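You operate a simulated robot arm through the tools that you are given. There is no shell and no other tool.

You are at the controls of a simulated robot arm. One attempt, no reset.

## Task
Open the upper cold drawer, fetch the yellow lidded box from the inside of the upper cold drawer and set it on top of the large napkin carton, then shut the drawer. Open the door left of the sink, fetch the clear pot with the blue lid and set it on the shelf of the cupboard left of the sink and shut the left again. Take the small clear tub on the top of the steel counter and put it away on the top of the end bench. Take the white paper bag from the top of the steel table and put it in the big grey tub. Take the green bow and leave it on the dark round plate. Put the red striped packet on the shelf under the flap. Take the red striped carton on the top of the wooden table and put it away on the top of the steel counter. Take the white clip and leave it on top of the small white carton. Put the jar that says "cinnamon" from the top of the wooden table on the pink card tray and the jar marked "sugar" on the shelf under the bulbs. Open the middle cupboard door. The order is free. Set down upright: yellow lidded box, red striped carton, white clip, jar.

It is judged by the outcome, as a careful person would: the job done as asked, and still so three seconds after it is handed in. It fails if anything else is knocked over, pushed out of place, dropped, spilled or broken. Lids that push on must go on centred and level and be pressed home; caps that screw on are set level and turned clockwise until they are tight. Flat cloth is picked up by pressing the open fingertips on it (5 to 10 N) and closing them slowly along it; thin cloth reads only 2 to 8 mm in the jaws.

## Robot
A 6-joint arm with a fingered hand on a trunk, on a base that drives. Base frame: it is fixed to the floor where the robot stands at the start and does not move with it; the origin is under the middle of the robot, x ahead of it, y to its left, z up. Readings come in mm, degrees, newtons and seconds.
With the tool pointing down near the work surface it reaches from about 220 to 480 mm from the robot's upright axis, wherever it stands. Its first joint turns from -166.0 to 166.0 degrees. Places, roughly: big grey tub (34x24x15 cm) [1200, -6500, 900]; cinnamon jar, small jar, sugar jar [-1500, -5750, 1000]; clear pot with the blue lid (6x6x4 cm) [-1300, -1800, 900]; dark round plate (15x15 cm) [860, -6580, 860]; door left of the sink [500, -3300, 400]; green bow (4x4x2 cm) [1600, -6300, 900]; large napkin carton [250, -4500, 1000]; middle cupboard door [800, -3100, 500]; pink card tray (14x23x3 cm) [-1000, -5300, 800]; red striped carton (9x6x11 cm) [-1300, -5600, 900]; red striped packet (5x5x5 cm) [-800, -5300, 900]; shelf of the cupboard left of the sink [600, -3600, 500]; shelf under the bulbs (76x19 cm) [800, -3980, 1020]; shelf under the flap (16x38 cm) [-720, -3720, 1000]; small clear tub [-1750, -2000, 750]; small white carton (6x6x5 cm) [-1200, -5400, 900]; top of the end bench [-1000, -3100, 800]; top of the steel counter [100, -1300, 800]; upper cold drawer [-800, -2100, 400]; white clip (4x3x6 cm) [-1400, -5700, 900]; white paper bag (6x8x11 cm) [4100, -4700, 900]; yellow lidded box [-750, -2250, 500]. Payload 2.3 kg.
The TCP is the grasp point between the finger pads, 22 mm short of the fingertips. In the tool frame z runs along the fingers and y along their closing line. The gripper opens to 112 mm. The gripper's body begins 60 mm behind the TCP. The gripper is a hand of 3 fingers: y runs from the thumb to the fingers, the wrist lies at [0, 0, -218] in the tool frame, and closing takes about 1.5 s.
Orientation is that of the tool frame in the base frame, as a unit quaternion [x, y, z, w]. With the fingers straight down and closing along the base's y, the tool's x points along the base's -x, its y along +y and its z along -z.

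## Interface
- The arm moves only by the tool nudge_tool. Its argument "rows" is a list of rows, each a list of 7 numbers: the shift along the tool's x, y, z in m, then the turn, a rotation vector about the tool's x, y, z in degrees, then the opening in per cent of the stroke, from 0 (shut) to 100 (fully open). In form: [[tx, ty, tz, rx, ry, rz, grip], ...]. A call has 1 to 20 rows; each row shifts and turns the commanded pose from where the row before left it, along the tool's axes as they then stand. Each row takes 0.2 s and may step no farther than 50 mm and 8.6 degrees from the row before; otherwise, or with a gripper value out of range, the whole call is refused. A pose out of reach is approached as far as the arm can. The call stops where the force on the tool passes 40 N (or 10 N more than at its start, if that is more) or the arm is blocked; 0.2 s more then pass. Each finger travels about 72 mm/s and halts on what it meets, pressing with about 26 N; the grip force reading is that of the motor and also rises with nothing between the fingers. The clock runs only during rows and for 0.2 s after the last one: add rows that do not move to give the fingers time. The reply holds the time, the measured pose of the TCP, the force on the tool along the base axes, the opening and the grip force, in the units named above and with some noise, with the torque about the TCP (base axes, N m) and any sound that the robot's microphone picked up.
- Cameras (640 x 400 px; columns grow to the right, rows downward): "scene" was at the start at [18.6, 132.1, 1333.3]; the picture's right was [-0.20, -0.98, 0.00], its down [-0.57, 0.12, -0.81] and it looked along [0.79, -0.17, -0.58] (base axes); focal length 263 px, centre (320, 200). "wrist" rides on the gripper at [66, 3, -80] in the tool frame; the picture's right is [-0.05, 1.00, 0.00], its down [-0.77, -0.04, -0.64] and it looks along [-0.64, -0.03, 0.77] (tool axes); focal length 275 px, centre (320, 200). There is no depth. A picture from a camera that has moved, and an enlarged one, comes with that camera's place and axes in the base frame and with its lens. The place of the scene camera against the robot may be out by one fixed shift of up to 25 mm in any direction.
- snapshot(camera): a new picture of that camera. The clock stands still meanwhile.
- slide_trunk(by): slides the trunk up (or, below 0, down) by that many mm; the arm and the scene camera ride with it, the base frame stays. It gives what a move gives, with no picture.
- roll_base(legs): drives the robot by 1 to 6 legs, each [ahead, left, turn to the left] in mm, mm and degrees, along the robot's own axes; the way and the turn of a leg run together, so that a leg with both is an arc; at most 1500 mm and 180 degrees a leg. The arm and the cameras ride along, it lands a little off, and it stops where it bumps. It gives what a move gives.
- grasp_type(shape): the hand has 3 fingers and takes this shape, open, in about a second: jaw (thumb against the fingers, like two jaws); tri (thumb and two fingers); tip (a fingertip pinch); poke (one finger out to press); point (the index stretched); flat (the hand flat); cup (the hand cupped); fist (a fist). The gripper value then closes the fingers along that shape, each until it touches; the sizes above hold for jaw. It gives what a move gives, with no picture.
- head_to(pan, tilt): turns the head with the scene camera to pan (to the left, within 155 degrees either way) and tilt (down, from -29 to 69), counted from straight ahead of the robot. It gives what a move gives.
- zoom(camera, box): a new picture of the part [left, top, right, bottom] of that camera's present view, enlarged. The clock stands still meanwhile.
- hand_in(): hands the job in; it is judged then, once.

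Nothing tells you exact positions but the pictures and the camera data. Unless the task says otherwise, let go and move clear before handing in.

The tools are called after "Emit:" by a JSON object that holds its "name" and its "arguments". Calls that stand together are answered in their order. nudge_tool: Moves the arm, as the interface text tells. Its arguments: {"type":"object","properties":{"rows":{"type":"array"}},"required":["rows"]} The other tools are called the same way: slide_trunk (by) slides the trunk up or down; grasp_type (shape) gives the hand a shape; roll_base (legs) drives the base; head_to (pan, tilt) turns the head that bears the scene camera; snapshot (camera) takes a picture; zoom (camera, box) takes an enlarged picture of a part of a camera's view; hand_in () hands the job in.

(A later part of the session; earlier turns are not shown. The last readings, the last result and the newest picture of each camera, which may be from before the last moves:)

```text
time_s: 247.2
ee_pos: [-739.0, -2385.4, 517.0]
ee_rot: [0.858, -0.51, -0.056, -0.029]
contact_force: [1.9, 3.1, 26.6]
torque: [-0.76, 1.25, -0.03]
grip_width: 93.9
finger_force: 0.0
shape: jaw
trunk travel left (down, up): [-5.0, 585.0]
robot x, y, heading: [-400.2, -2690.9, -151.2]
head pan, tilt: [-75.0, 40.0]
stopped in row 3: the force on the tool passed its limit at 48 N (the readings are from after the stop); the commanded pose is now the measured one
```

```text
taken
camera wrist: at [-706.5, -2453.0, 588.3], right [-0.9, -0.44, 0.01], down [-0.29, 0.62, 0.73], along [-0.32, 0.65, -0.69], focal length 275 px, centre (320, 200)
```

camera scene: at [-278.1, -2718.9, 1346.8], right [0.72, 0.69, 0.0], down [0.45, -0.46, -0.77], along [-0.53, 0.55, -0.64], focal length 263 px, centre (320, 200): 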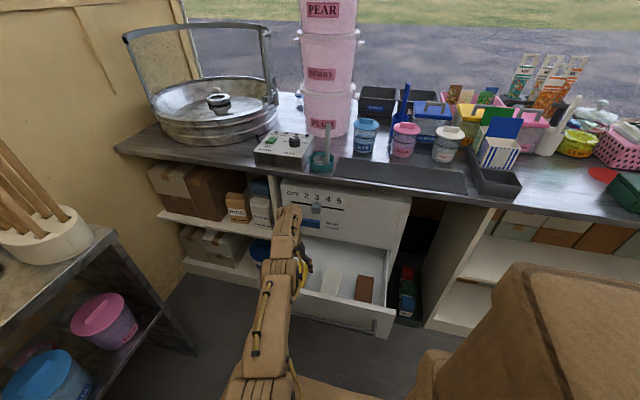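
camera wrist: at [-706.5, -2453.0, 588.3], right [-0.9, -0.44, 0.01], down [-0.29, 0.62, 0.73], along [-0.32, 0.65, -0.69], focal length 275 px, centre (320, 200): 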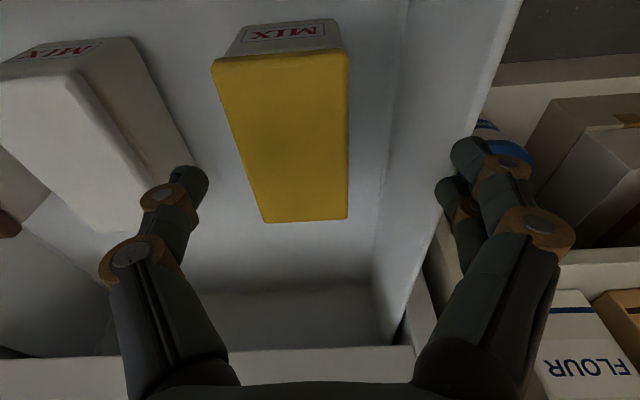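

A finger met the drawer's side wall, so I'm about 15 mm too far left. I'll lift off, shift right, and narrow the opening.

Emit:
{"name": "nudge_tool", "arguments": {"rows": [[0, 0, -0.025, 0, 0, 0, 76], [0, -0.015, 0, 0, 0, 0, 76], [0, 0, 0, 0, 0, 0, 76]]}}

Emit:
{"name": "snapshot", "arguments": {"camera": "wrist"}}

```text
time_s: 248.0
ee_pos: [-725.5, -2377.4, 537.6]
ee_rot: [0.858, -0.51, -0.05, -0.029]
contact_force: [-0.2, 0.4, 0.6]
torque: [0.0, 0.05, 0.04]
grip_width: 85.3
finger_force: 0.0
shape: jaw
trunk travel left (down, up): [-5.0, 585.0]
robot x, y, heading: [-401.9, -2694.2, -151.1]
head pan, tilt: [-75.0, 40.0]
```

```text
taken
camera wrist: at [-692.3, -2445.8, 610.0], right [-0.9, -0.44, 0.01], down [-0.3, 0.63, 0.72], along [-0.32, 0.65, -0.69], focal length 275 px, centre (320, 200)
```

wrist: 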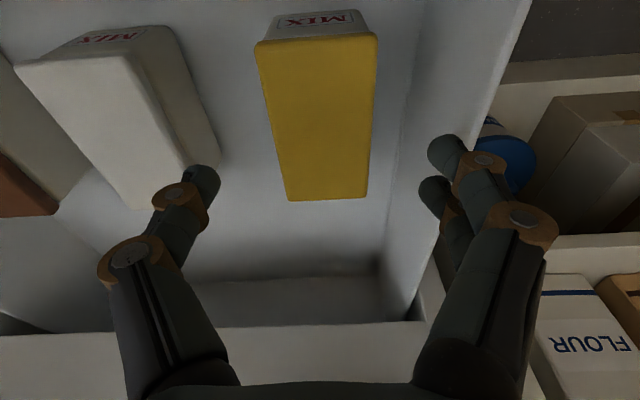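

The box is now centred between the fingers and the wall is clear. I'll go down in small steps and grasp.

Emit:
{"name": "nudge_tool", "arguments": {"rows": [[-0.001, 0, 0.022, 0, 0, 0, 76], [-0.001, 0, 0.022, 0, 0, 0, 76], [0, 0, 0.022, 0, 0, 0, 76], [0, 0, 0.018, 0, 0, 0, 76], [0, 0, 0, 0, 0, 0, 76]]}}

Emit:
{"name": "snapshot", "arguments": {"camera": "wrist"}}

```text
time_s: 249.2
ee_pos: [-733.6, -2373.2, 454.2]
ee_rot: [0.858, -0.511, -0.05, -0.028]
contact_force: [0.3, -0.3, -0.4]
torque: [-0.01, 0.03, -0.02]
grip_width: 85.5
finger_force: 0.1
shape: jaw
trunk travel left (down, up): [-5.0, 585.0]
robot x, y, heading: [-404.7, -2694.5, -151.3]
head pan, tilt: [-75.0, 40.0]
```

```text
taken
camera wrist: at [-699.9, -2439.9, 527.0], right [-0.9, -0.44, 0.01], down [-0.3, 0.63, 0.72], along [-0.32, 0.65, -0.69], focal length 275 px, centre (320, 200)
```

wrist: 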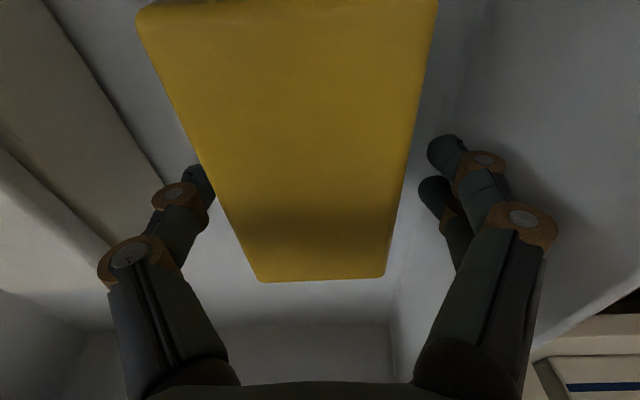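

Both fingers are beside the box. I'll go 5 mm lower and close gently.

Emit:
{"name": "nudge_tool", "arguments": {"rows": [[0, 0, 0.005, 0, 0, 0, 76], [0, 0, 0, 0, 0, 0, 60], [0, 0, 0, 0, 0, 0, 40], [0, 0, 0, 0, 0, 0, 30], [0, 0, 0, 0, 0, 0, 30], [0, 0, 0, 0, 0, 0, 30], [0, 0, 0, 0, 0, 0, 30]]}}

Emit:
{"name": "snapshot", "arguments": {"camera": "wrist"}}

```text
time_s: 250.8
ee_pos: [-732.1, -2371.3, 449.8]
ee_rot: [0.858, -0.511, -0.05, -0.028]
contact_force: [0.2, 0.1, 0.4]
torque: [-0.01, -0.01, 0.02]
grip_width: 53.7
finger_force: 26.4
shape: jaw
trunk travel left (down, up): [-5.0, 585.0]
robot x, y, heading: [-400.6, -2692.6, -151.4]
head pan, tilt: [-75.0, 40.0]
```

```text
taken
camera wrist: at [-699.4, -2438.7, 522.2], right [-0.9, -0.44, 0.01], down [-0.3, 0.63, 0.72], along [-0.32, 0.65, -0.69], focal length 275 px, centre (320, 200)
```

wrist: 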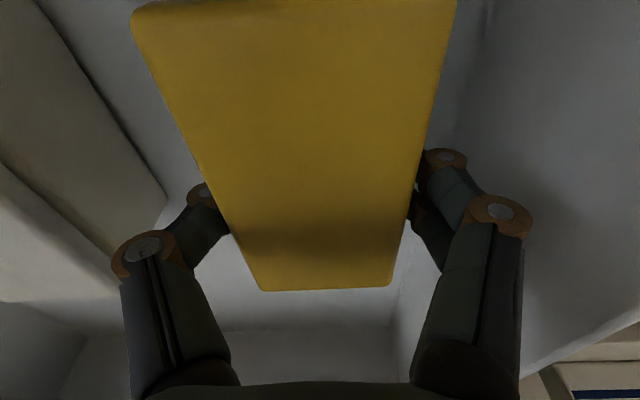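

The box is gripped at 54 mm width. I'll lift it straight up with the trunk.

Emit:
{"name": "slide_trunk", "arguments": {"by": 60}}

Emit:
{"name": "slide_trunk", "arguments": {"by": 180}}

Emit:
{"name": "snapshot", "arguments": {"camera": "wrist"}}

Emit:
{"name": "snapshot", "arguments": {"camera": "scene"}}

```text
time_s: 251.8
ee_pos: [-732.3, -2371.6, 509.4]
ee_rot: [0.858, -0.51, -0.05, -0.028]
contact_force: [1.2, 1.0, -4.2]
torque: [0.04, 0.03, 0.01]
grip_width: 53.7
finger_force: 26.1
shape: jaw
trunk travel left (down, up): [-65.0, 525.0]
robot x, y, heading: [-404.6, -2696.8, -151.2]
head pan, tilt: [-75.0, 40.0]
```

```text
time_s: 253.8
ee_pos: [-732.4, -2370.3, 690.5]
ee_rot: [0.858, -0.51, -0.05, -0.028]
contact_force: [-0.1, 0.3, -3.4]
torque: [0.04, -0.01, 0.02]
grip_width: 53.8
finger_force: 25.6
shape: jaw
trunk travel left (down, up): [-245.0, 345.0]
robot x, y, heading: [-404.3, -2691.9, -151.3]
head pan, tilt: [-75.0, 40.0]
```

```text
taken
camera wrist: at [-699.6, -2438.5, 762.1], right [-0.9, -0.44, 0.01], down [-0.3, 0.63, 0.72], along [-0.32, 0.65, -0.69], focal length 275 px, centre (320, 200)
```

wrist: 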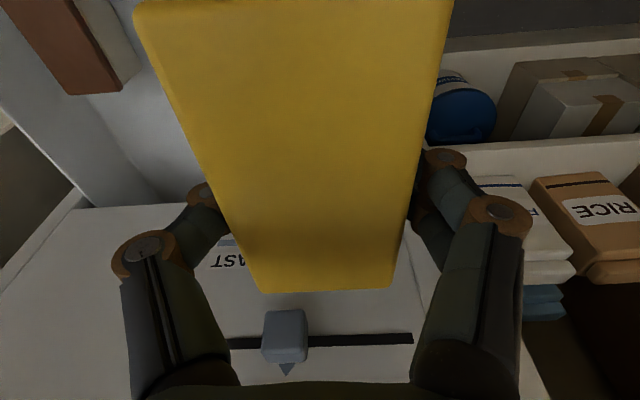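

```text
taken
camera scene: at [-349.0, -2717.6, 1346.9], right [0.72, 0.69, 0.0], down [0.44, -0.47, -0.77], along [-0.53, 0.55, -0.64], focal length 263 px, centre (320, 200)
```

scene: 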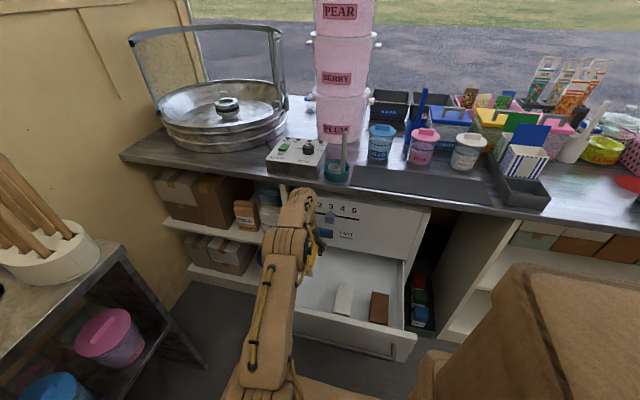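

The whole box came up (about 0.35 kg). I'll leave the drawer to shut on my next visit, back away from it, and swing the arm to a carrying pose in front.

Emit:
{"name": "roll_base", "arguments": {"legs": [[0, 230, 0]]}}

Emit:
{"name": "nudge_tool", "arguments": {"rows": [[0.03, 0, 0, 0, 3.3, 0, 30], [0.03, 0, 0, 0, 3.3, 0, 30], [0.03, 0, 0, 0, 0, 0, 30], [0.03, 0, 0, 0, 0, 0, 30], [0.02, 0, 0, 0, 0, 0, 30], [0.0025, 0.0326, 0, 0, 0, -8.5, 30], [0.0025, 0.0326, 0, 0, 0, -8.5, 30], [0.0025, 0.0326, 0, 0, 0, -8.5, 30], [0.0025, 0.0326, 0, 0, 0, -8.5, 30], [0.0025, 0.0326, 0, 0, 0, -8.5, 30], [0.0025, 0.0326, 0, 0, 0, -8.5, 30], [0.0025, 0.0326, 0, 0, 0, -8.5, 30], [0.0025, 0.0326, 0, 0, 0, -8.5, 30], [0.0025, 0.0326, 0, 0, 0, -8.5, 30], [0.0025, 0.0326, 0, 0, 0, -8.5, 30], [0, 0, 0, 0, 0, 0, 30]]}}

Emit:
{"name": "head_to", "arguments": {"pan": 0, "tilt": 45}}

Emit:
{"name": "snapshot", "arguments": {"camera": "scene"}}

```text
time_s: 255.6
ee_pos: [-621.3, -2573.5, 689.8]
ee_rot: [0.858, -0.51, -0.05, -0.028]
contact_force: [1.0, 0.4, -4.0]
torque: [0.0, 0.01, 0.02]
grip_width: 53.8
finger_force: 26.3
shape: jaw
trunk travel left (down, up): [-245.0, 345.0]
robot x, y, heading: [-292.9, -2898.2, -151.0]
head pan, tilt: [-75.0, 40.0]
```

```text
time_s: 259.0
ee_pos: [-647.7, -2979.3, 687.6]
ee_rot: [0.979, 0.205, -0.002, 0.001]
contact_force: [0.0, -0.4, -4.1]
torque: [-0.05, 0.05, 0.02]
grip_width: 53.5
finger_force: 25.8
shape: jaw
trunk travel left (down, up): [-245.0, 345.0]
robot x, y, heading: [-294.1, -2897.6, -151.2]
head pan, tilt: [-75.0, 40.0]
```

```text
time_s: 260.4
ee_pos: [-648.7, -2978.8, 686.9]
ee_rot: [0.979, 0.204, -0.002, 0.0]
contact_force: [-0.2, -0.1, -4.6]
torque: [-0.03, 0.02, -0.02]
grip_width: 53.8
finger_force: 25.4
shape: jaw
trunk travel left (down, up): [-245.0, 345.0]
robot x, y, heading: [-293.5, -2897.1, -151.2]
head pan, tilt: [0.0, 45.0]
```

```text
taken
camera scene: at [-251.1, -3020.5, 1339.6], right [-0.48, 0.88, 0.0], down [0.62, 0.34, -0.71], along [-0.62, -0.34, -0.71], focal length 263 px, centre (320, 200)
```

scene: 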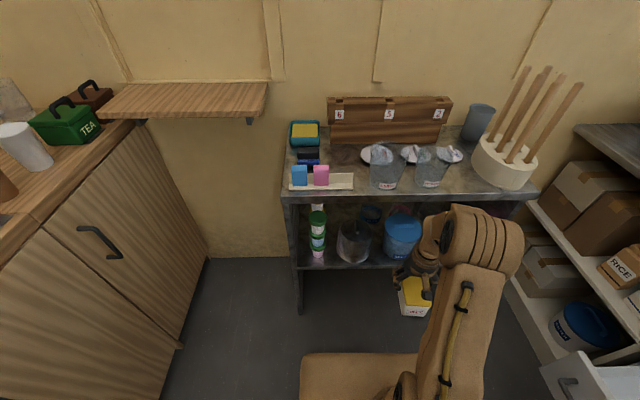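

The box is held level in front. I also see the end bench top and the wall shelf clearly. I'll reverse out along the aisle, checking my line before the doorway.

Emit:
{"name": "roll_base", "arguments": {"legs": [[-1100, -265, 0], [-1000, 0, 0]]}}

```text
time_s: 271.1
ee_pos: [1115.1, -1749.0, 687.8]
ee_rot: [0.983, 0.183, -0.001, 0.0]
contact_force: [0.0, -0.1, -4.3]
torque: [-0.01, 0.01, -0.03]
grip_width: 53.8
finger_force: 26.1
shape: jaw
trunk travel left (down, up): [-245.0, 345.0]
robot x, y, heading: [1470.7, -1681.7, -153.7]
head pan, tilt: [0.0, 45.0]
```

Emit:
{"name": "roll_base", "arguments": {"legs": [[0, -50, 2.6], [-1150, 0, 0], [-1150, 0, 0]]}}

```text
time_s: 282.9
ee_pos: [3093.0, -618.7, 687.5]
ee_rot: [0.979, 0.202, -0.002, 0.0]
contact_force: [-0.4, 0.5, -3.3]
torque: [-0.03, 0.07, -0.03]
grip_width: 54.0
finger_force: 26.0
shape: jaw
trunk travel left (down, up): [-245.0, 345.0]
robot x, y, heading: [3449.4, -539.5, -151.5]
head pan, tilt: [0.0, 45.0]
```

I'm out of the door. Now I'll sidestep round the east end and drive west along the corridor behind the stall, keeping the same heading so the rack will be on my right.

Emit:
{"name": "roll_base", "arguments": {"legs": [[0, 1430, 0], [0, 1430, 0], [1400, 0, 0], [1400, 0, 0]]}}

Emit:
{"name": "head_to", "arguments": {"pan": -30, "tilt": 20}}

Emit:
{"name": "snapshot", "arguments": {"camera": "scene"}}

```text
time_s: 309.6
ee_pos: [1961.4, -4446.4, 689.0]
ee_rot: [0.981, 0.196, -0.002, 0.0]
contact_force: [-0.2, 0.0, -4.0]
torque: [-0.06, 0.03, 0.0]
grip_width: 53.8
finger_force: 25.6
shape: jaw
trunk travel left (down, up): [-245.0, 345.0]
robot x, y, heading: [2320.3, -4368.5, -152.3]
head pan, tilt: [0.0, 45.0]
```

```text
time_s: 310.6
ee_pos: [1962.5, -4446.7, 687.0]
ee_rot: [0.981, 0.196, -0.003, 0.0]
contact_force: [0.0, 0.3, -4.2]
torque: [0.01, 0.07, -0.02]
grip_width: 53.8
finger_force: 26.2
shape: jaw
trunk travel left (down, up): [-245.0, 345.0]
robot x, y, heading: [2322.8, -4368.6, -152.4]
head pan, tilt: [-30.0, 20.0]
```

```text
taken
camera scene: at [2337.7, -4453.9, 1378.2], right [0.04, 1.0, 0.0], down [0.34, -0.01, -0.94], along [-0.94, 0.04, -0.34], focal length 263 px, centre (320, 200)
```

scene: 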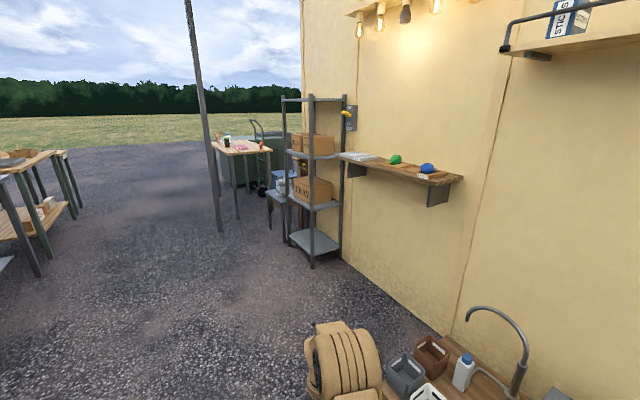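

The rack is ahead on the right, near leg about t=624, n=2883. I'll drive abreast of it and look at the cartons.

Emit:
{"name": "roll_base", "arguments": {"legs": [[0, 0, 1.2], [1400, -50, 0]]}}

Emit:
{"name": "head_to", "arguments": {"pan": -70, "tilt": 25}}

Emit:
{"name": "snapshot", "arguments": {"camera": "scene"}}

```text
time_s: 318.0
ee_pos: [715.9, -5123.6, 686.6]
ee_rot: [0.975, 0.222, -0.001, 0.001]
contact_force: [1.5, 0.6, -4.7]
torque: [0.0, 0.03, 0.0]
grip_width: 53.7
finger_force: 26.4
shape: jaw
trunk travel left (down, up): [-245.0, 345.0]
robot x, y, heading: [1070.0, -5027.6, -149.2]
head pan, tilt: [-30.0, 20.0]
```

```text
time_s: 319.1
ee_pos: [716.7, -5124.2, 688.2]
ee_rot: [0.975, 0.222, -0.001, 0.001]
contact_force: [-0.2, -0.2, -4.0]
torque: [-0.01, 0.07, 0.01]
grip_width: 53.6
finger_force: 26.0
shape: jaw
trunk travel left (down, up): [-245.0, 345.0]
robot x, y, heading: [1071.8, -5032.1, -149.2]
head pan, tilt: [-70.0, 25.0]
```

```text
taken
camera scene: at [1114.5, -5051.8, 1370.2], right [0.63, 0.78, 0.0], down [0.33, -0.27, -0.91], along [-0.7, 0.57, -0.42], focal length 263 px, centre (320, 200)
```

scene: 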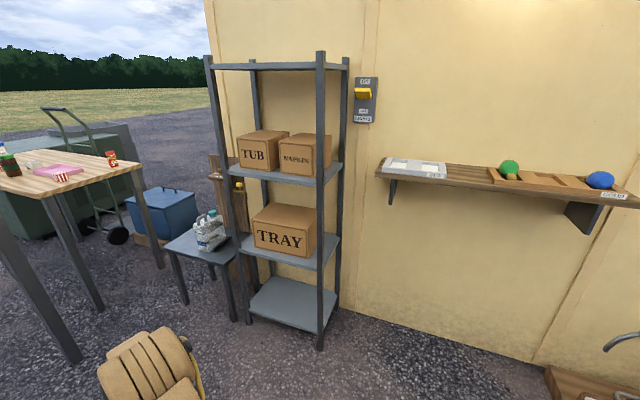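

Emit:
{"name": "zoom", "arguments": {"camera": "scene", "box": [190, 40, 370, 200]}}

Emit:
{"name": "zoom", "arguments": {"camera": "scene", "box": [370, 140, 640, 250]}}

```text
2.50 times, centred on (280, 120) of scene
camera zoom: at [1114.5, -5051.8, 1370.2], right [0.63, 0.78, 0.0], down [0.33, -0.27, -0.91], along [-0.7, 0.57, -0.42], focal length 657 px, centre (420, 400)
```

zoom: 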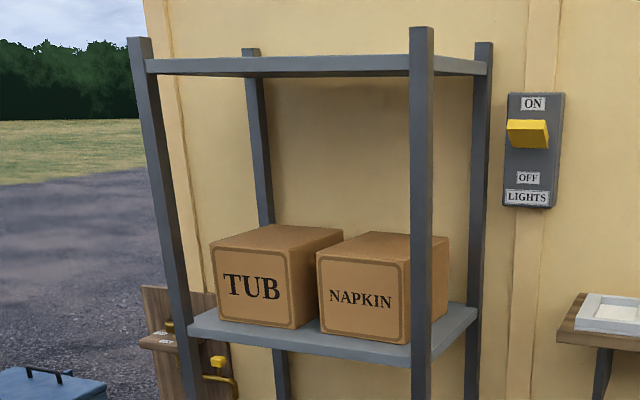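

```text
2.37 times, centred on (505, 195) of scene
camera zoom: at [1114.5, -5051.8, 1370.2], right [0.63, 0.78, 0.0], down [0.33, -0.27, -0.91], along [-0.7, 0.57, -0.42], focal length 623 px, centre (-118, 212)
```

zoom: 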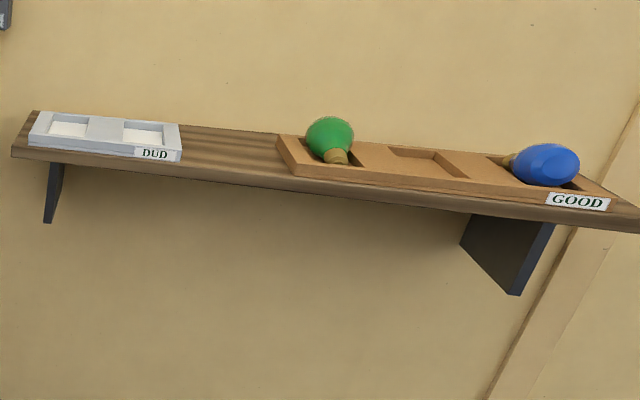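

The NAPKIN carton's top is near z≈1120, under a top shelf at about z≈1400, so a straight-down hand won't fit there. I'll need to set the box down once and regrasp it from a flatter angle. I'll look at the steel table on my left for a free spot.

Emit:
{"name": "head_to", "arguments": {"pan": 85, "tilt": 25}}

Emit:
{"name": "snapshot", "arguments": {"camera": "scene"}}

Emit:
{"name": "head_to", "arguments": {"pan": 45, "tilt": 25}}

Emit:
{"name": "snapshot", "arguments": {"camera": "scene"}}

```text
time_s: 321.4
ee_pos: [716.8, -5123.7, 688.3]
ee_rot: [0.975, 0.221, -0.002, 0.001]
contact_force: [0.2, -0.1, -4.4]
torque: [-0.03, 0.04, 0.0]
grip_width: 53.7
finger_force: 26.0
shape: jaw
trunk travel left (down, up): [-245.0, 345.0]
robot x, y, heading: [1071.0, -5027.1, -149.3]
head pan, tilt: [85.0, 25.0]
```

```text
taken
camera scene: at [1226.0, -5193.0, 1370.2], right [-0.9, -0.43, 0.0], down [-0.18, 0.38, -0.91], along [0.39, -0.82, -0.42], focal length 263 px, centre (320, 200)
```

scene: 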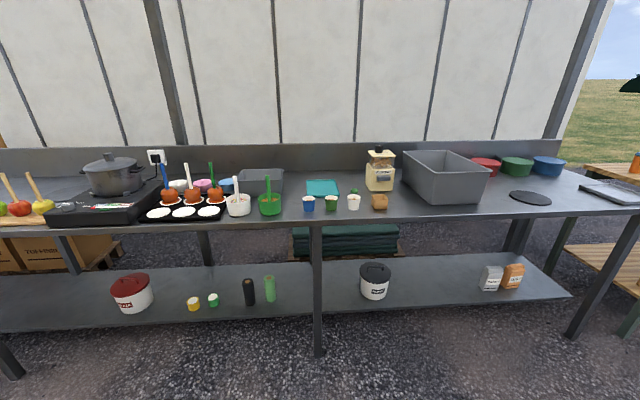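

```text
time_s: 322.5
ee_pos: [716.9, -5122.5, 687.1]
ee_rot: [0.975, 0.222, -0.002, 0.0]
contact_force: [0.6, -0.6, -4.1]
torque: [-0.04, 0.03, 0.0]
grip_width: 53.8
finger_force: 25.7
shape: jaw
trunk travel left (down, up): [-245.0, 345.0]
robot x, y, heading: [1069.6, -5025.3, -149.3]
head pan, tilt: [45.0, 25.0]
```

```text
taken
camera scene: at [1163.4, -5199.3, 1370.2], right [-0.97, 0.24, 0.0], down [0.1, 0.41, -0.91], along [-0.22, -0.88, -0.42], focal length 263 px, centre (320, 200)
```

scene: 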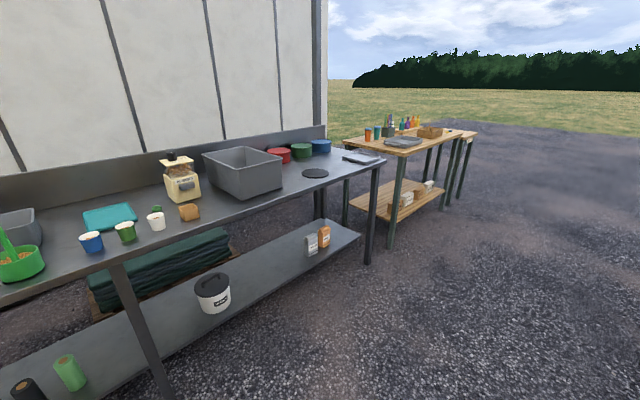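

The bulb shelf has a free space about 140 mm wide between the DUD and GOOD trays (around t=1245, n=2750, z≈1020), right beside the rack. I'll set the box there for the regrasp. First I'll raise the trunk and swing the arm to the right.

Emit:
{"name": "slide_trunk", "arguments": {"by": 340}}

Emit:
{"name": "roll_base", "arguments": {"legs": [[0, 0, -1.8]]}}

Emit:
{"name": "nudge_tool", "arguments": {"rows": [[0.0022, -0.029, 0, 0, 0, 8.5, 30], [0.0022, -0.029, 0, 0, 0, 8.5, 30], [0.0022, -0.029, 0, 0, 0, 8.5, 30], [0.0022, -0.029, 0, 0, 0, 8.5, 30], [0.0022, -0.029, 0, 0, 0, 8.5, 30], [0.0022, -0.029, 0, 0, 0, 8.5, 30], [0.0022, -0.029, 0, 0, 0, 8.5, 30], [0.0022, -0.029, 0, 0, 0, 8.5, 30], [0.0022, -0.029, 0, 0, 0, 8.5, 30], [0.0022, -0.029, 0, 0, 0, 8.5, 30], [0, 0, -0.04, 0, 0, 0, 30], [0, 0, -0.03, 0, 0, 0, 30], [0, 0, 0, 0, 0, 0, 30]]}}

Emit:
{"name": "snapshot", "arguments": {"camera": "wrist"}}

```text
time_s: 325.9
ee_pos: [717.2, -5123.9, 1028.2]
ee_rot: [0.975, 0.221, -0.002, 0.0]
contact_force: [0.0, 0.4, -3.0]
torque: [-0.02, 0.03, -0.02]
grip_width: 53.6
finger_force: 26.2
shape: jaw
trunk travel left (down, up): [-585.0, 5.0]
robot x, y, heading: [1068.7, -5030.3, -149.3]
head pan, tilt: [45.0, 25.0]
```

```text
time_s: 326.6
ee_pos: [714.2, -5112.1, 1028.3]
ee_rot: [0.978, 0.207, -0.002, 0.0]
contact_force: [-0.6, -0.2, -4.6]
torque: [-0.01, 0.03, 0.0]
grip_width: 53.8
finger_force: 26.2
shape: jaw
trunk travel left (down, up): [-585.0, 5.0]
robot x, y, heading: [1075.6, -5031.9, -151.1]
head pan, tilt: [45.0, 25.0]
```

```text
time_s: 329.4
ee_pos: [800.4, -4861.4, 1098.4]
ee_rot: [0.861, -0.509, 0.0, 0.002]
contact_force: [-0.9, -0.4, -3.9]
torque: [0.01, 0.01, -0.01]
grip_width: 53.6
finger_force: 26.1
shape: jaw
trunk travel left (down, up): [-585.0, 5.0]
robot x, y, heading: [1068.1, -5030.4, -150.9]
head pan, tilt: [45.0, 25.0]
```

```text
taken
camera wrist: at [829.0, -4920.7, 1178.5], right [-0.9, -0.44, 0.0], down [-0.34, 0.69, 0.64], along [-0.28, 0.57, -0.77], focal length 275 px, centre (320, 200)
```

wrist: 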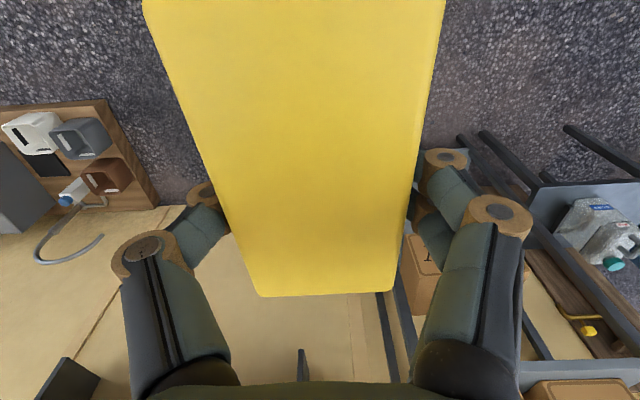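

Arm is to the right with the box at z≈1098. I'll move the base alongside the bulb shelf and check before extending.

Emit:
{"name": "roll_base", "arguments": {"legs": [[-297, -300, 0], [0, -320, 0]]}}

Emit:
{"name": "head_to", "arguments": {"pan": -90, "tilt": 30}}

Emit:
{"name": "snapshot", "arguments": {"camera": "scene"}}

Emit:
{"name": "snapshot", "arguments": {"camera": "wrist"}}

```text
time_s: 333.7
ee_pos: [762.8, -4179.9, 1098.5]
ee_rot: [0.86, -0.511, 0.0, 0.001]
contact_force: [-0.1, -0.3, -4.4]
torque: [0.0, 0.03, -0.01]
grip_width: 53.9
finger_force: 26.0
shape: jaw
trunk travel left (down, up): [-585.0, 5.0]
robot x, y, heading: [1028.3, -4346.0, -151.3]
head pan, tilt: [45.0, 25.0]
```

```text
time_s: 335.9
ee_pos: [763.0, -4179.7, 1098.0]
ee_rot: [0.86, -0.51, -0.001, 0.001]
contact_force: [-0.8, 0.9, -2.9]
torque: [0.05, 0.01, 0.0]
grip_width: 53.5
finger_force: 26.2
shape: jaw
trunk travel left (down, up): [-585.0, 5.0]
robot x, y, heading: [1028.0, -4346.1, -151.1]
head pan, tilt: [-90.0, 30.0]
```

```text
taken
camera scene: at [1100.8, -4353.2, 1702.3], right [0.88, 0.48, 0.0], down [0.24, -0.44, -0.87], along [-0.42, 0.76, -0.5], focal length 263 px, centre (320, 200)
```

scene: 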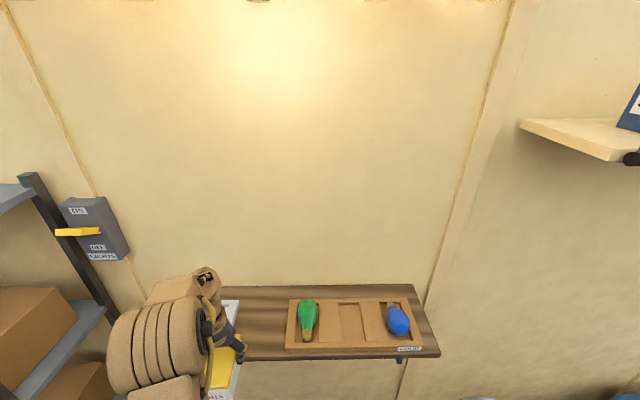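

```text
taken
camera wrist: at [791.2, -4238.5, 1178.3], right [-0.9, -0.44, 0.0], down [-0.34, 0.7, 0.64], along [-0.28, 0.57, -0.77], focal length 275 px, centre (320, 200)
```

wrist: 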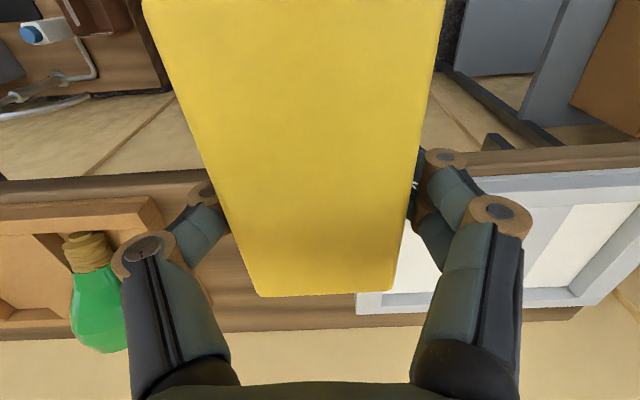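

The free gap runs from about t=1160 to 1299. I'll extend over it, centred at t≈1231, still above the trays.

Emit:
{"name": "nudge_tool", "arguments": {"rows": [[0, -0.022, 0, 0, 0, 0, 30], [0, -0.022, 0, 0, 0, 0, 30], [-0.035, 0, 0, 0, 0, 0, 30], [-0.035, 0, 0, 0, 0, 0, 30], [-0.035, 0, 0, 0, 0, 0, 30], [-0.026, 0, 0, 0, 0, 0, 30], [0, 0, 0, 0, 0, 0, 30]]}}

Emit:
{"name": "snapshot", "arguments": {"camera": "wrist"}}

Emit:
{"name": "snapshot", "arguments": {"camera": "scene"}}

```text
time_s: 337.5
ee_pos: [737.0, -4042.8, 1098.3]
ee_rot: [0.86, -0.511, -0.001, 0.001]
contact_force: [0.6, -0.5, -3.6]
torque: [0.06, 0.04, 0.0]
grip_width: 53.5
finger_force: 25.9
shape: jaw
trunk travel left (down, up): [-585.0, 5.0]
robot x, y, heading: [1032.8, -4344.2, -151.3]
head pan, tilt: [-90.0, 30.0]
```

```text
taken
camera wrist: at [765.5, -4102.7, 1179.6], right [-0.9, -0.44, 0.0], down [-0.34, 0.7, 0.64], along [-0.28, 0.57, -0.77], focal length 275 px, centre (320, 200)
```

wrist: 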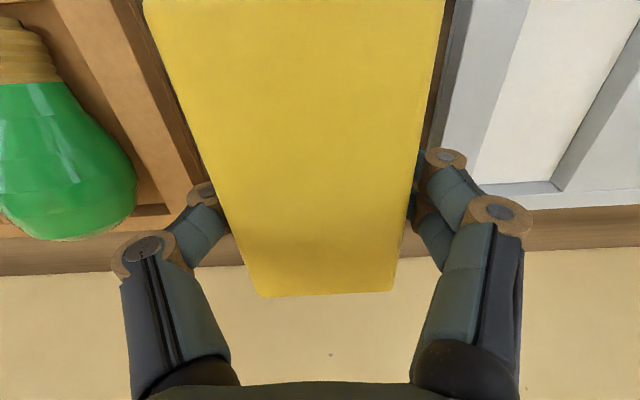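

```text
taken
camera scene: at [1101.2, -4353.6, 1702.2], right [0.88, 0.48, 0.0], down [0.24, -0.44, -0.87], along [-0.42, 0.76, -0.5], focal length 263 px, centre (320, 200)
```

scene: 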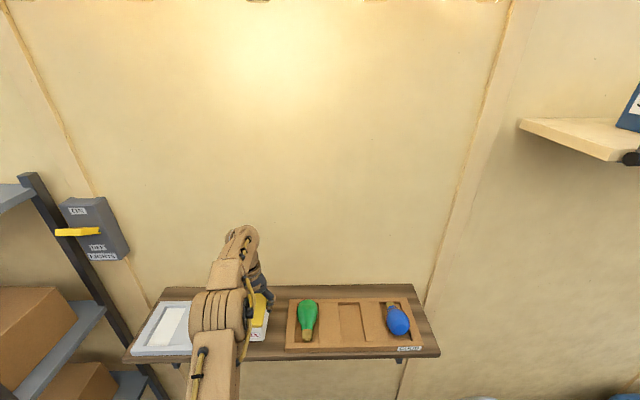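

The box hangs centred over the gap. I'll lower it and feel for the shelf.

Emit:
{"name": "nudge_tool", "arguments": {"rows": [[0, 0, 0.012, 0, 0, 0, 30], [0, 0, 0.012, 0, 0, 0, 30], [0, 0, 0.012, 0, 0, 0, 30], [0, 0, 0.005, 0, 0, 0, 30], [0, 0, 0, 0, 0, 0, 30]]}}

Emit:
{"name": "nudge_tool", "arguments": {"rows": [[0, 0, 0.004, 0, 0, 0, 30], [0, 0, 0.004, 0, 0, 0, 30], [0, 0, 0, 0, 0, 0, 30]]}}

Emit:
{"name": "nudge_tool", "arguments": {"rows": [[0, 0, 0.004, 0, 0, 0, 30], [0, 0, 0.004, 0, 0, 0, 30], [0, 0, 0, 0, 0, 0, 30]]}}

Emit:
{"name": "snapshot", "arguments": {"camera": "scene"}}

```text
time_s: 338.6
ee_pos: [739.3, -4044.1, 1061.4]
ee_rot: [0.86, -0.511, -0.006, 0.0]
contact_force: [0.3, -2.7, 27.3]
torque: [-0.06, 0.03, 0.07]
grip_width: 53.5
finger_force: 25.9
shape: jaw
trunk travel left (down, up): [-585.0, 5.0]
robot x, y, heading: [1029.8, -4350.8, -151.0]
head pan, tilt: [-90.0, 30.0]
stopped in row 5: the force on the tool passed its limit at 42 N (the readings are from after the stop); the commanded pose is now the measured one
```

```text
time_s: 338.9
ee_pos: [739.8, -4044.3, 1060.9]
ee_rot: [0.86, -0.51, -0.009, -0.002]
contact_force: [2.7, -5.2, 27.8]
torque: [-0.06, -0.03, 0.04]
grip_width: 53.2
finger_force: 26.5
shape: jaw
trunk travel left (down, up): [-585.0, 5.0]
robot x, y, heading: [1030.7, -4349.8, -151.2]
head pan, tilt: [-90.0, 30.0]
stopped in row 1: the force on the tool passed its limit at 43 N (the readings are from after the stop); the commanded pose is now the measured one
```

```text
time_s: 339.3
ee_pos: [739.1, -4044.1, 1060.6]
ee_rot: [0.86, -0.511, -0.011, -0.003]
contact_force: [5.0, -7.0, 28.9]
torque: [-0.12, -0.09, 0.07]
grip_width: 53.4
finger_force: 26.0
shape: jaw
trunk travel left (down, up): [-585.0, 5.0]
robot x, y, heading: [1032.2, -4347.0, -151.2]
head pan, tilt: [-90.0, 30.0]
stopped in row 1: the force on the tool passed its limit at 44 N (the readings are from after the stop); the commanded pose is now the measured one
```

```text
taken
camera scene: at [1106.2, -4359.7, 1701.9], right [0.88, 0.48, 0.0], down [0.24, -0.43, -0.87], along [-0.42, 0.76, -0.5], focal length 263 px, centre (320, 200)
```

scene: 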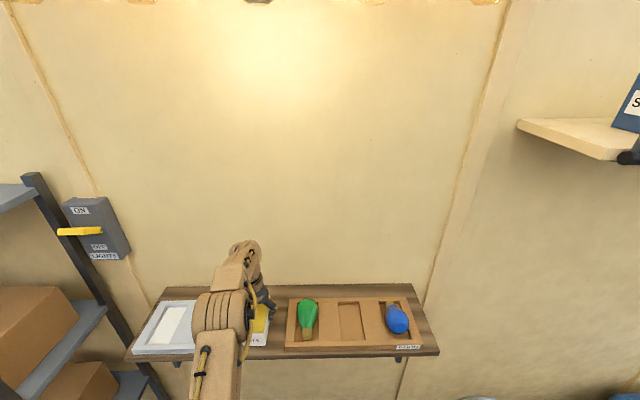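

Contact at TCP z≈1062. I'll ease off the pressure and zoom in to confirm that the box stands on the shelf itself before releasing.

Emit:
{"name": "nudge_tool", "arguments": {"rows": [[0, 0, -0.002, 0, 0, 0, 30], [0, 0, 0, 0, 0, 0, 30]]}}

Emit:
{"name": "zoom", "arguments": {"camera": "scene", "box": [120, 230, 440, 390]}}

Emit:
{"name": "snapshot", "arguments": {"camera": "wrist"}}

```text
time_s: 339.9
ee_pos: [739.2, -4044.6, 1061.0]
ee_rot: [0.86, -0.511, -0.01, -0.003]
contact_force: [3.7, -8.3, 23.2]
torque: [-0.12, 0.0, 0.04]
grip_width: 53.6
finger_force: 26.5
shape: jaw
trunk travel left (down, up): [-585.0, 5.0]
robot x, y, heading: [1026.6, -4346.2, -151.4]
head pan, tilt: [-90.0, 30.0]
```

```text
2.00 times, centred on (280, 310) of scene
camera zoom: at [1105.2, -4359.1, 1702.0], right [0.88, 0.48, 0.0], down [0.24, -0.44, -0.87], along [-0.42, 0.76, -0.5], focal length 526 px, centre (400, -20)
```

zoom: 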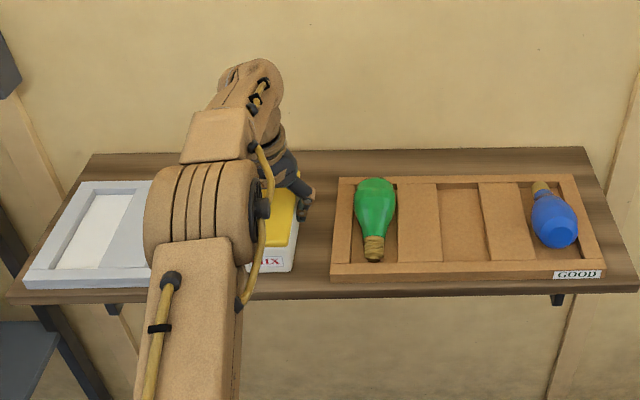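

```text
taken
camera wrist: at [768.3, -4104.9, 1140.2], right [-0.9, -0.44, 0.01], down [-0.33, 0.68, 0.65], along [-0.29, 0.58, -0.76], focal length 275 px, centre (320, 200)
```

wrist: 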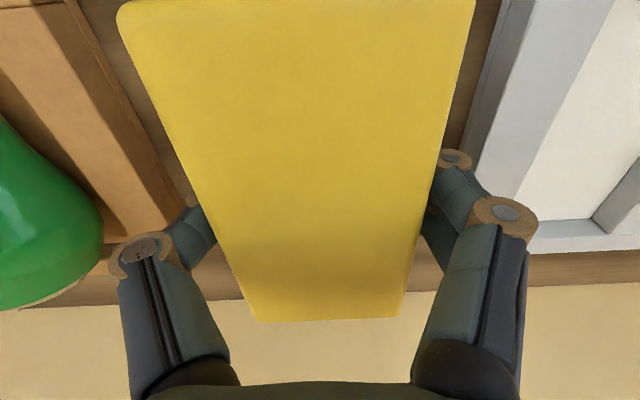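

The box is standing on the wood between the trays, with clear margins. I'll ease up and release.

Emit:
{"name": "nudge_tool", "arguments": {"rows": [[0, 0, -0.003, 0, 0, 0, 30], [0, 0, 0, 0, 0, 0, 30], [0, 0, 0, 0, 0, 0, 65], [0, 0, 0, 0, 0, 0, 65], [0, 0, 0, 0, 0, 0, 65]]}}

Emit:
{"name": "snapshot", "arguments": {"camera": "wrist"}}

```text
time_s: 341.1
ee_pos: [736.5, -4040.9, 1063.0]
ee_rot: [0.86, -0.511, -0.008, -0.002]
contact_force: [0.3, -0.2, 0.8]
torque: [-0.01, 0.01, 0.01]
grip_width: 72.5
finger_force: 0.0
shape: jaw
trunk travel left (down, up): [-585.0, 5.0]
robot x, y, heading: [1031.9, -4351.7, -151.1]
head pan, tilt: [-90.0, 30.0]
```

```text
taken
camera wrist: at [766.1, -4101.5, 1141.5], right [-0.9, -0.44, 0.01], down [-0.33, 0.69, 0.65], along [-0.29, 0.58, -0.76], focal length 275 px, centre (320, 200)
```

wrist: 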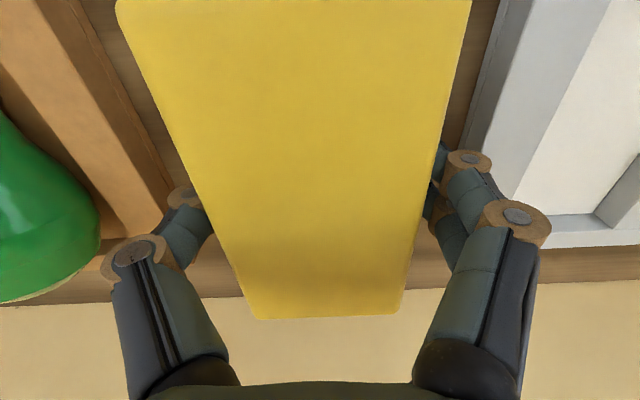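

Released. For the regrasp I'll lift clear, back the base off by about 130 mm, tilt the hand 50° and come back in over the box's front half.

Emit:
{"name": "nudge_tool", "arguments": {"rows": [[0, 0, -0.03, 0, 0, 0, 65], [0, 0, -0.03, 0, 0, 0, 65], [0, 0, 0, 0, 0, 0, 65]]}}

Emit:
{"name": "roll_base", "arguments": {"legs": [[0, 140, 0]]}}

Emit:
{"name": "nudge_tool", "arguments": {"rows": [[0, 0, 0, 0, -8.4, 0, 70], [0, 0, 0, 0, -8.4, 0, 70], [0, 0, 0, 0, -8.3, 0, 70], [0, 0, 0, 0, -8.3, 0, 70], [0, 0, 0, 0, -8.3, 0, 70], [0, 0, 0, 0, -8.3, 0, 70], [0, 0, 0, 0, 0, 0, 70]]}}

Emit:
{"name": "snapshot", "arguments": {"camera": "wrist"}}

Emit:
{"name": "snapshot", "arguments": {"camera": "scene"}}

```text
time_s: 341.9
ee_pos: [737.3, -4043.4, 1121.5]
ee_rot: [0.86, -0.51, -0.008, -0.003]
contact_force: [0.2, 0.1, -0.6]
torque: [0.0, 0.01, 0.0]
grip_width: 72.5
finger_force: 0.1
shape: jaw
trunk travel left (down, up): [-585.0, 5.0]
robot x, y, heading: [1028.2, -4345.6, -151.2]
head pan, tilt: [-90.0, 30.0]
```

```text
time_s: 343.3
ee_pos: [805.5, -4168.2, 1121.7]
ee_rot: [0.86, -0.51, -0.009, -0.002]
contact_force: [0.4, 0.4, 0.2]
torque: [-0.01, -0.01, 0.03]
grip_width: 72.7
finger_force: 0.1
shape: jaw
trunk travel left (down, up): [-585.0, 5.0]
robot x, y, heading: [1098.0, -4471.7, -151.3]
head pan, tilt: [-90.0, 30.0]
```

```text
time_s: 344.9
ee_pos: [816.9, -4163.5, 1120.0]
ee_rot: [0.795, -0.484, -0.302, -0.209]
contact_force: [-0.2, -0.2, -0.1]
torque: [0.01, 0.01, 0.01]
grip_width: 78.1
finger_force: 0.1
shape: jaw
out of reach, approached as far as the arm can: row 5, 6
trunk travel left (down, up): [-585.0, 5.0]
robot x, y, heading: [1099.0, -4474.0, -151.4]
head pan, tilt: [-90.0, 30.0]
```

```text
taken
camera wrist: at [858.4, -4256.6, 1132.8], right [-0.91, -0.42, -0.01], down [-0.06, 0.12, 0.99], along [-0.41, 0.9, -0.13], focal length 275 px, centre (320, 200)
```

wrist: 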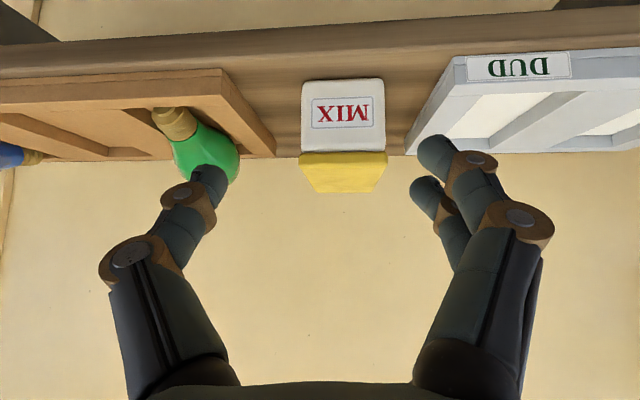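

```text
taken
camera scene: at [1169.6, -4477.9, 1702.2], right [0.88, 0.48, 0.0], down [0.24, -0.44, -0.87], along [-0.42, 0.76, -0.5], focal length 263 px, centre (320, 200)
```

scene: 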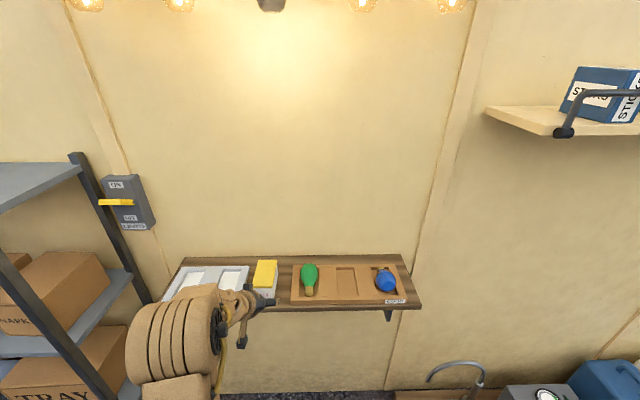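

The box stands upright on the shelf. The tilt reached about 43° with a slight skew, because the wrist was too close in. I'll move forward, correct the orientation and line up with the box.

Emit:
{"name": "nudge_tool", "arguments": {"rows": [[-0.022, 0.001, 0.02, 0, 0, 0, 70], [-0.022, 0.0015, 0.02, 0, 0, 0, 70], [0, 0, 0, -1.7, -3.5, 0, 70], [0, 0, 0, -1.7, -3.5, 0, 70], [0, 0.011, 0, 0, 0, 0, 70], [0.001, 0, 0.02, 0, 0, 0, 70], [0, 0, 0, 0, 0, 0, 70]]}}

Emit:
{"name": "snapshot", "arguments": {"camera": "wrist"}}

```text
time_s: 346.5
ee_pos: [779.5, -4098.5, 1106.4]
ee_rot: [0.787, -0.48, -0.317, -0.224]
contact_force: [0.3, -0.5, -0.7]
torque: [0.01, 0.03, -0.01]
grip_width: 78.3
finger_force: 0.0
shape: jaw
out of reach, approached as far as the arm can: row 3, 4
trunk travel left (down, up): [-585.0, 5.0]
robot x, y, heading: [1100.9, -4470.6, -151.2]
head pan, tilt: [-90.0, 30.0]
```

```text
taken
camera wrist: at [821.1, -4192.2, 1115.3], right [-0.91, -0.41, -0.02], down [-0.05, 0.07, 1.0], along [-0.41, 0.91, -0.08], focal length 275 px, centre (320, 200)
```

wrist: 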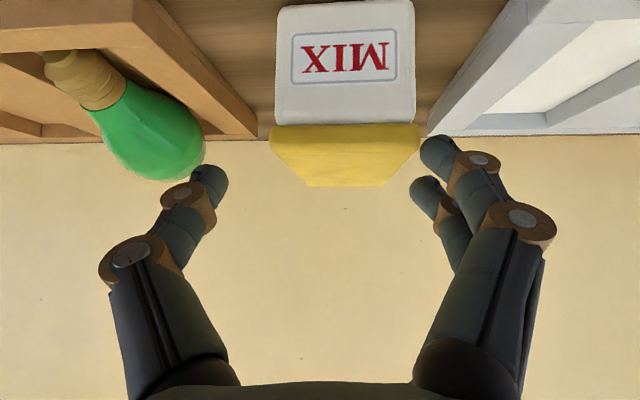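

The orientation stays at about 46° tilt, which is enough, and I'll place with the same orientation so the box stays upright. I'll centre on the box and slide the fingers down along its sides.

Emit:
{"name": "nudge_tool", "arguments": {"rows": [[0, 0.014, 0, 0, 0, 0, 70], [0, 0, 0.02, 0, 0, 0, 70], [0, 0, 0.018, 0, 0, 0, 70], [0, 0, 0, 0, 0, 0, 70]]}}

Emit:
{"name": "snapshot", "arguments": {"camera": "wrist"}}

```text
time_s: 347.5
ee_pos: [756.4, -4077.6, 1078.3]
ee_rot: [0.786, -0.48, -0.317, -0.225]
contact_force: [-0.5, -0.1, -0.2]
torque: [0.02, 0.02, 0.01]
grip_width: 78.4
finger_force: 0.0
shape: jaw
trunk travel left (down, up): [-585.0, 5.0]
robot x, y, heading: [1096.9, -4473.0, -151.3]
head pan, tilt: [-90.0, 30.0]
```

```text
taken
camera wrist: at [797.3, -4172.7, 1087.3], right [-0.91, -0.41, -0.02], down [-0.05, 0.07, 1.0], along [-0.4, 0.91, -0.08], focal length 275 px, centre (320, 200)
```

wrist: 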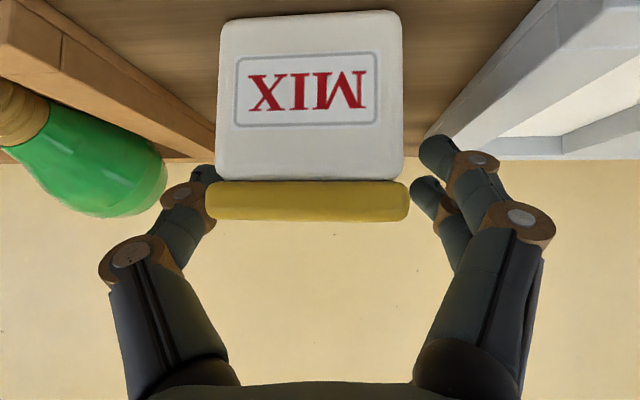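

Emit:
{"name": "nudge_tool", "arguments": {"rows": [[0, -0.003, 0.015, 0, 0, 0, 70], [0, 0, 0.016, 0, 0, 0, 70], [0, 0, 0, 0, 0, 0, 70]]}}

Emit:
{"name": "snapshot", "arguments": {"camera": "wrist"}}

```text
time_s: 348.3
ee_pos: [749.9, -4058.0, 1058.9]
ee_rot: [0.785, -0.481, -0.318, -0.226]
contact_force: [-1.9, -3.9, 9.4]
torque: [-0.45, -0.08, -0.09]
grip_width: 78.3
finger_force: 0.1
shape: jaw
trunk travel left (down, up): [-585.0, 5.0]
robot x, y, heading: [1096.3, -4475.3, -151.3]
head pan, tilt: [-90.0, 30.0]
```

```text
taken
camera wrist: at [790.5, -4153.0, 1067.4], right [-0.91, -0.41, -0.02], down [-0.05, 0.07, 1.0], along [-0.41, 0.91, -0.08], focal length 275 px, centre (320, 200)
```

wrist: 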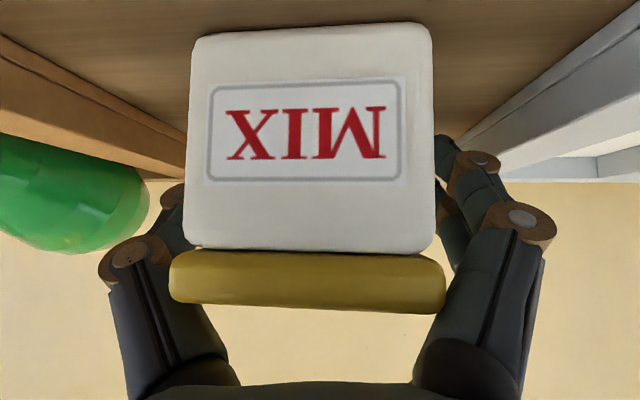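

The fingertips are just touching the shelf. I'll ease up 3 mm and close on the box.

Emit:
{"name": "nudge_tool", "arguments": {"rows": [[0.002, 0, -0.002, 0, 0, 0, 70], [0, 0, 0, 0, 0, 0, 55], [0, 0, 0, 0, 0, 0, 35], [0, 0, 0, 0, 0, 0, 30], [0, 0, 0, 0, 0, 0, 30], [0, 0, 0, 0, 0, 0, 30]]}}

Emit:
{"name": "snapshot", "arguments": {"camera": "wrist"}}

```text
time_s: 349.7
ee_pos: [750.1, -4059.8, 1058.1]
ee_rot: [0.786, -0.48, -0.318, -0.226]
contact_force: [-7.1, 0.7, 18.7]
torque: [-0.63, -0.34, 0.01]
grip_width: 54.7
finger_force: 26.1
shape: jaw
trunk travel left (down, up): [-585.0, 5.0]
robot x, y, heading: [1102.6, -4468.7, -151.1]
head pan, tilt: [-90.0, 30.0]
```

```text
taken
camera wrist: at [791.4, -4155.2, 1066.7], right [-0.91, -0.41, -0.02], down [-0.05, 0.07, 1.0], along [-0.41, 0.91, -0.08], focal length 275 px, centre (320, 200)
```

wrist: 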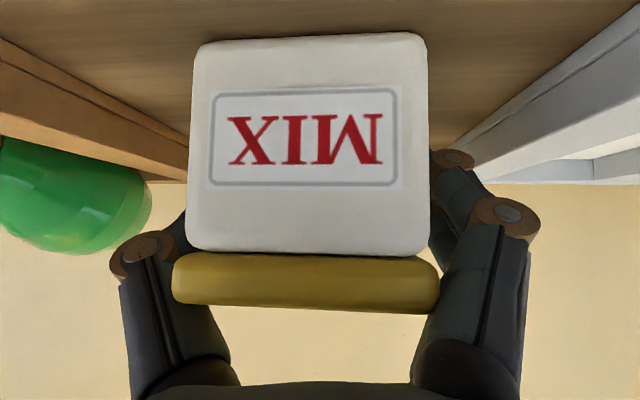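

Gripped at 54.7 mm. I'll lift straight up.

Emit:
{"name": "nudge_tool", "arguments": {"rows": [[-0.0143, -0.001, -0.014, 0, 0, 0, 30], [-0.0143, -0.001, -0.014, 0, 0, 0, 30], [-0.0143, -0.001, -0.014, 0, 0, 0, 30], [-0.0143, -0.001, -0.014, 0, 0, 0, 30], [0, 0, 0, 0, 0, 0, 30]]}}

Emit:
{"name": "snapshot", "arguments": {"camera": "wrist"}}

Emit:
{"name": "snapshot", "arguments": {"camera": "scene"}}

```text
time_s: 350.9
ee_pos: [749.4, -4060.2, 1137.6]
ee_rot: [0.786, -0.481, -0.315, -0.225]
contact_force: [0.5, 0.0, -3.0]
torque: [-0.06, -0.02, -0.01]
grip_width: 54.3
finger_force: 25.9
shape: jaw
trunk travel left (down, up): [-585.0, 5.0]
robot x, y, heading: [1098.9, -4473.2, -151.5]
head pan, tilt: [-90.0, 30.0]
```

```text
taken
camera wrist: at [791.7, -4155.3, 1146.1], right [-0.91, -0.41, -0.02], down [-0.05, 0.07, 1.0], along [-0.41, 0.91, -0.08], focal length 275 px, centre (320, 200)
```

wrist: 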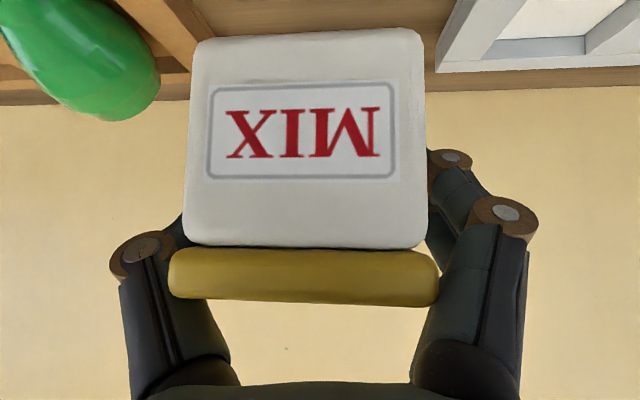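

```text
taken
camera scene: at [1168.9, -4477.0, 1702.3], right [0.88, 0.48, 0.0], down [0.24, -0.44, -0.87], along [-0.42, 0.76, -0.5], focal length 263 px, centre (320, 200)
```

scene: 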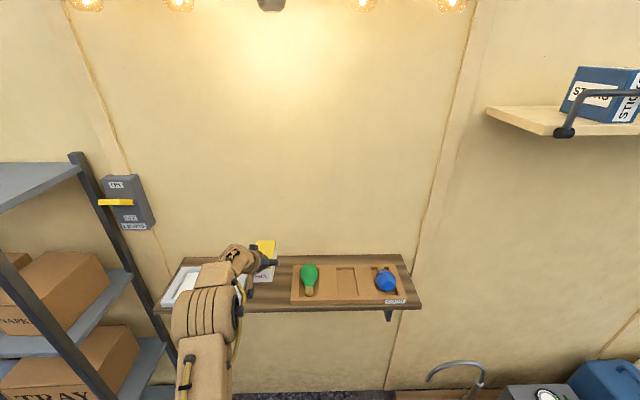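

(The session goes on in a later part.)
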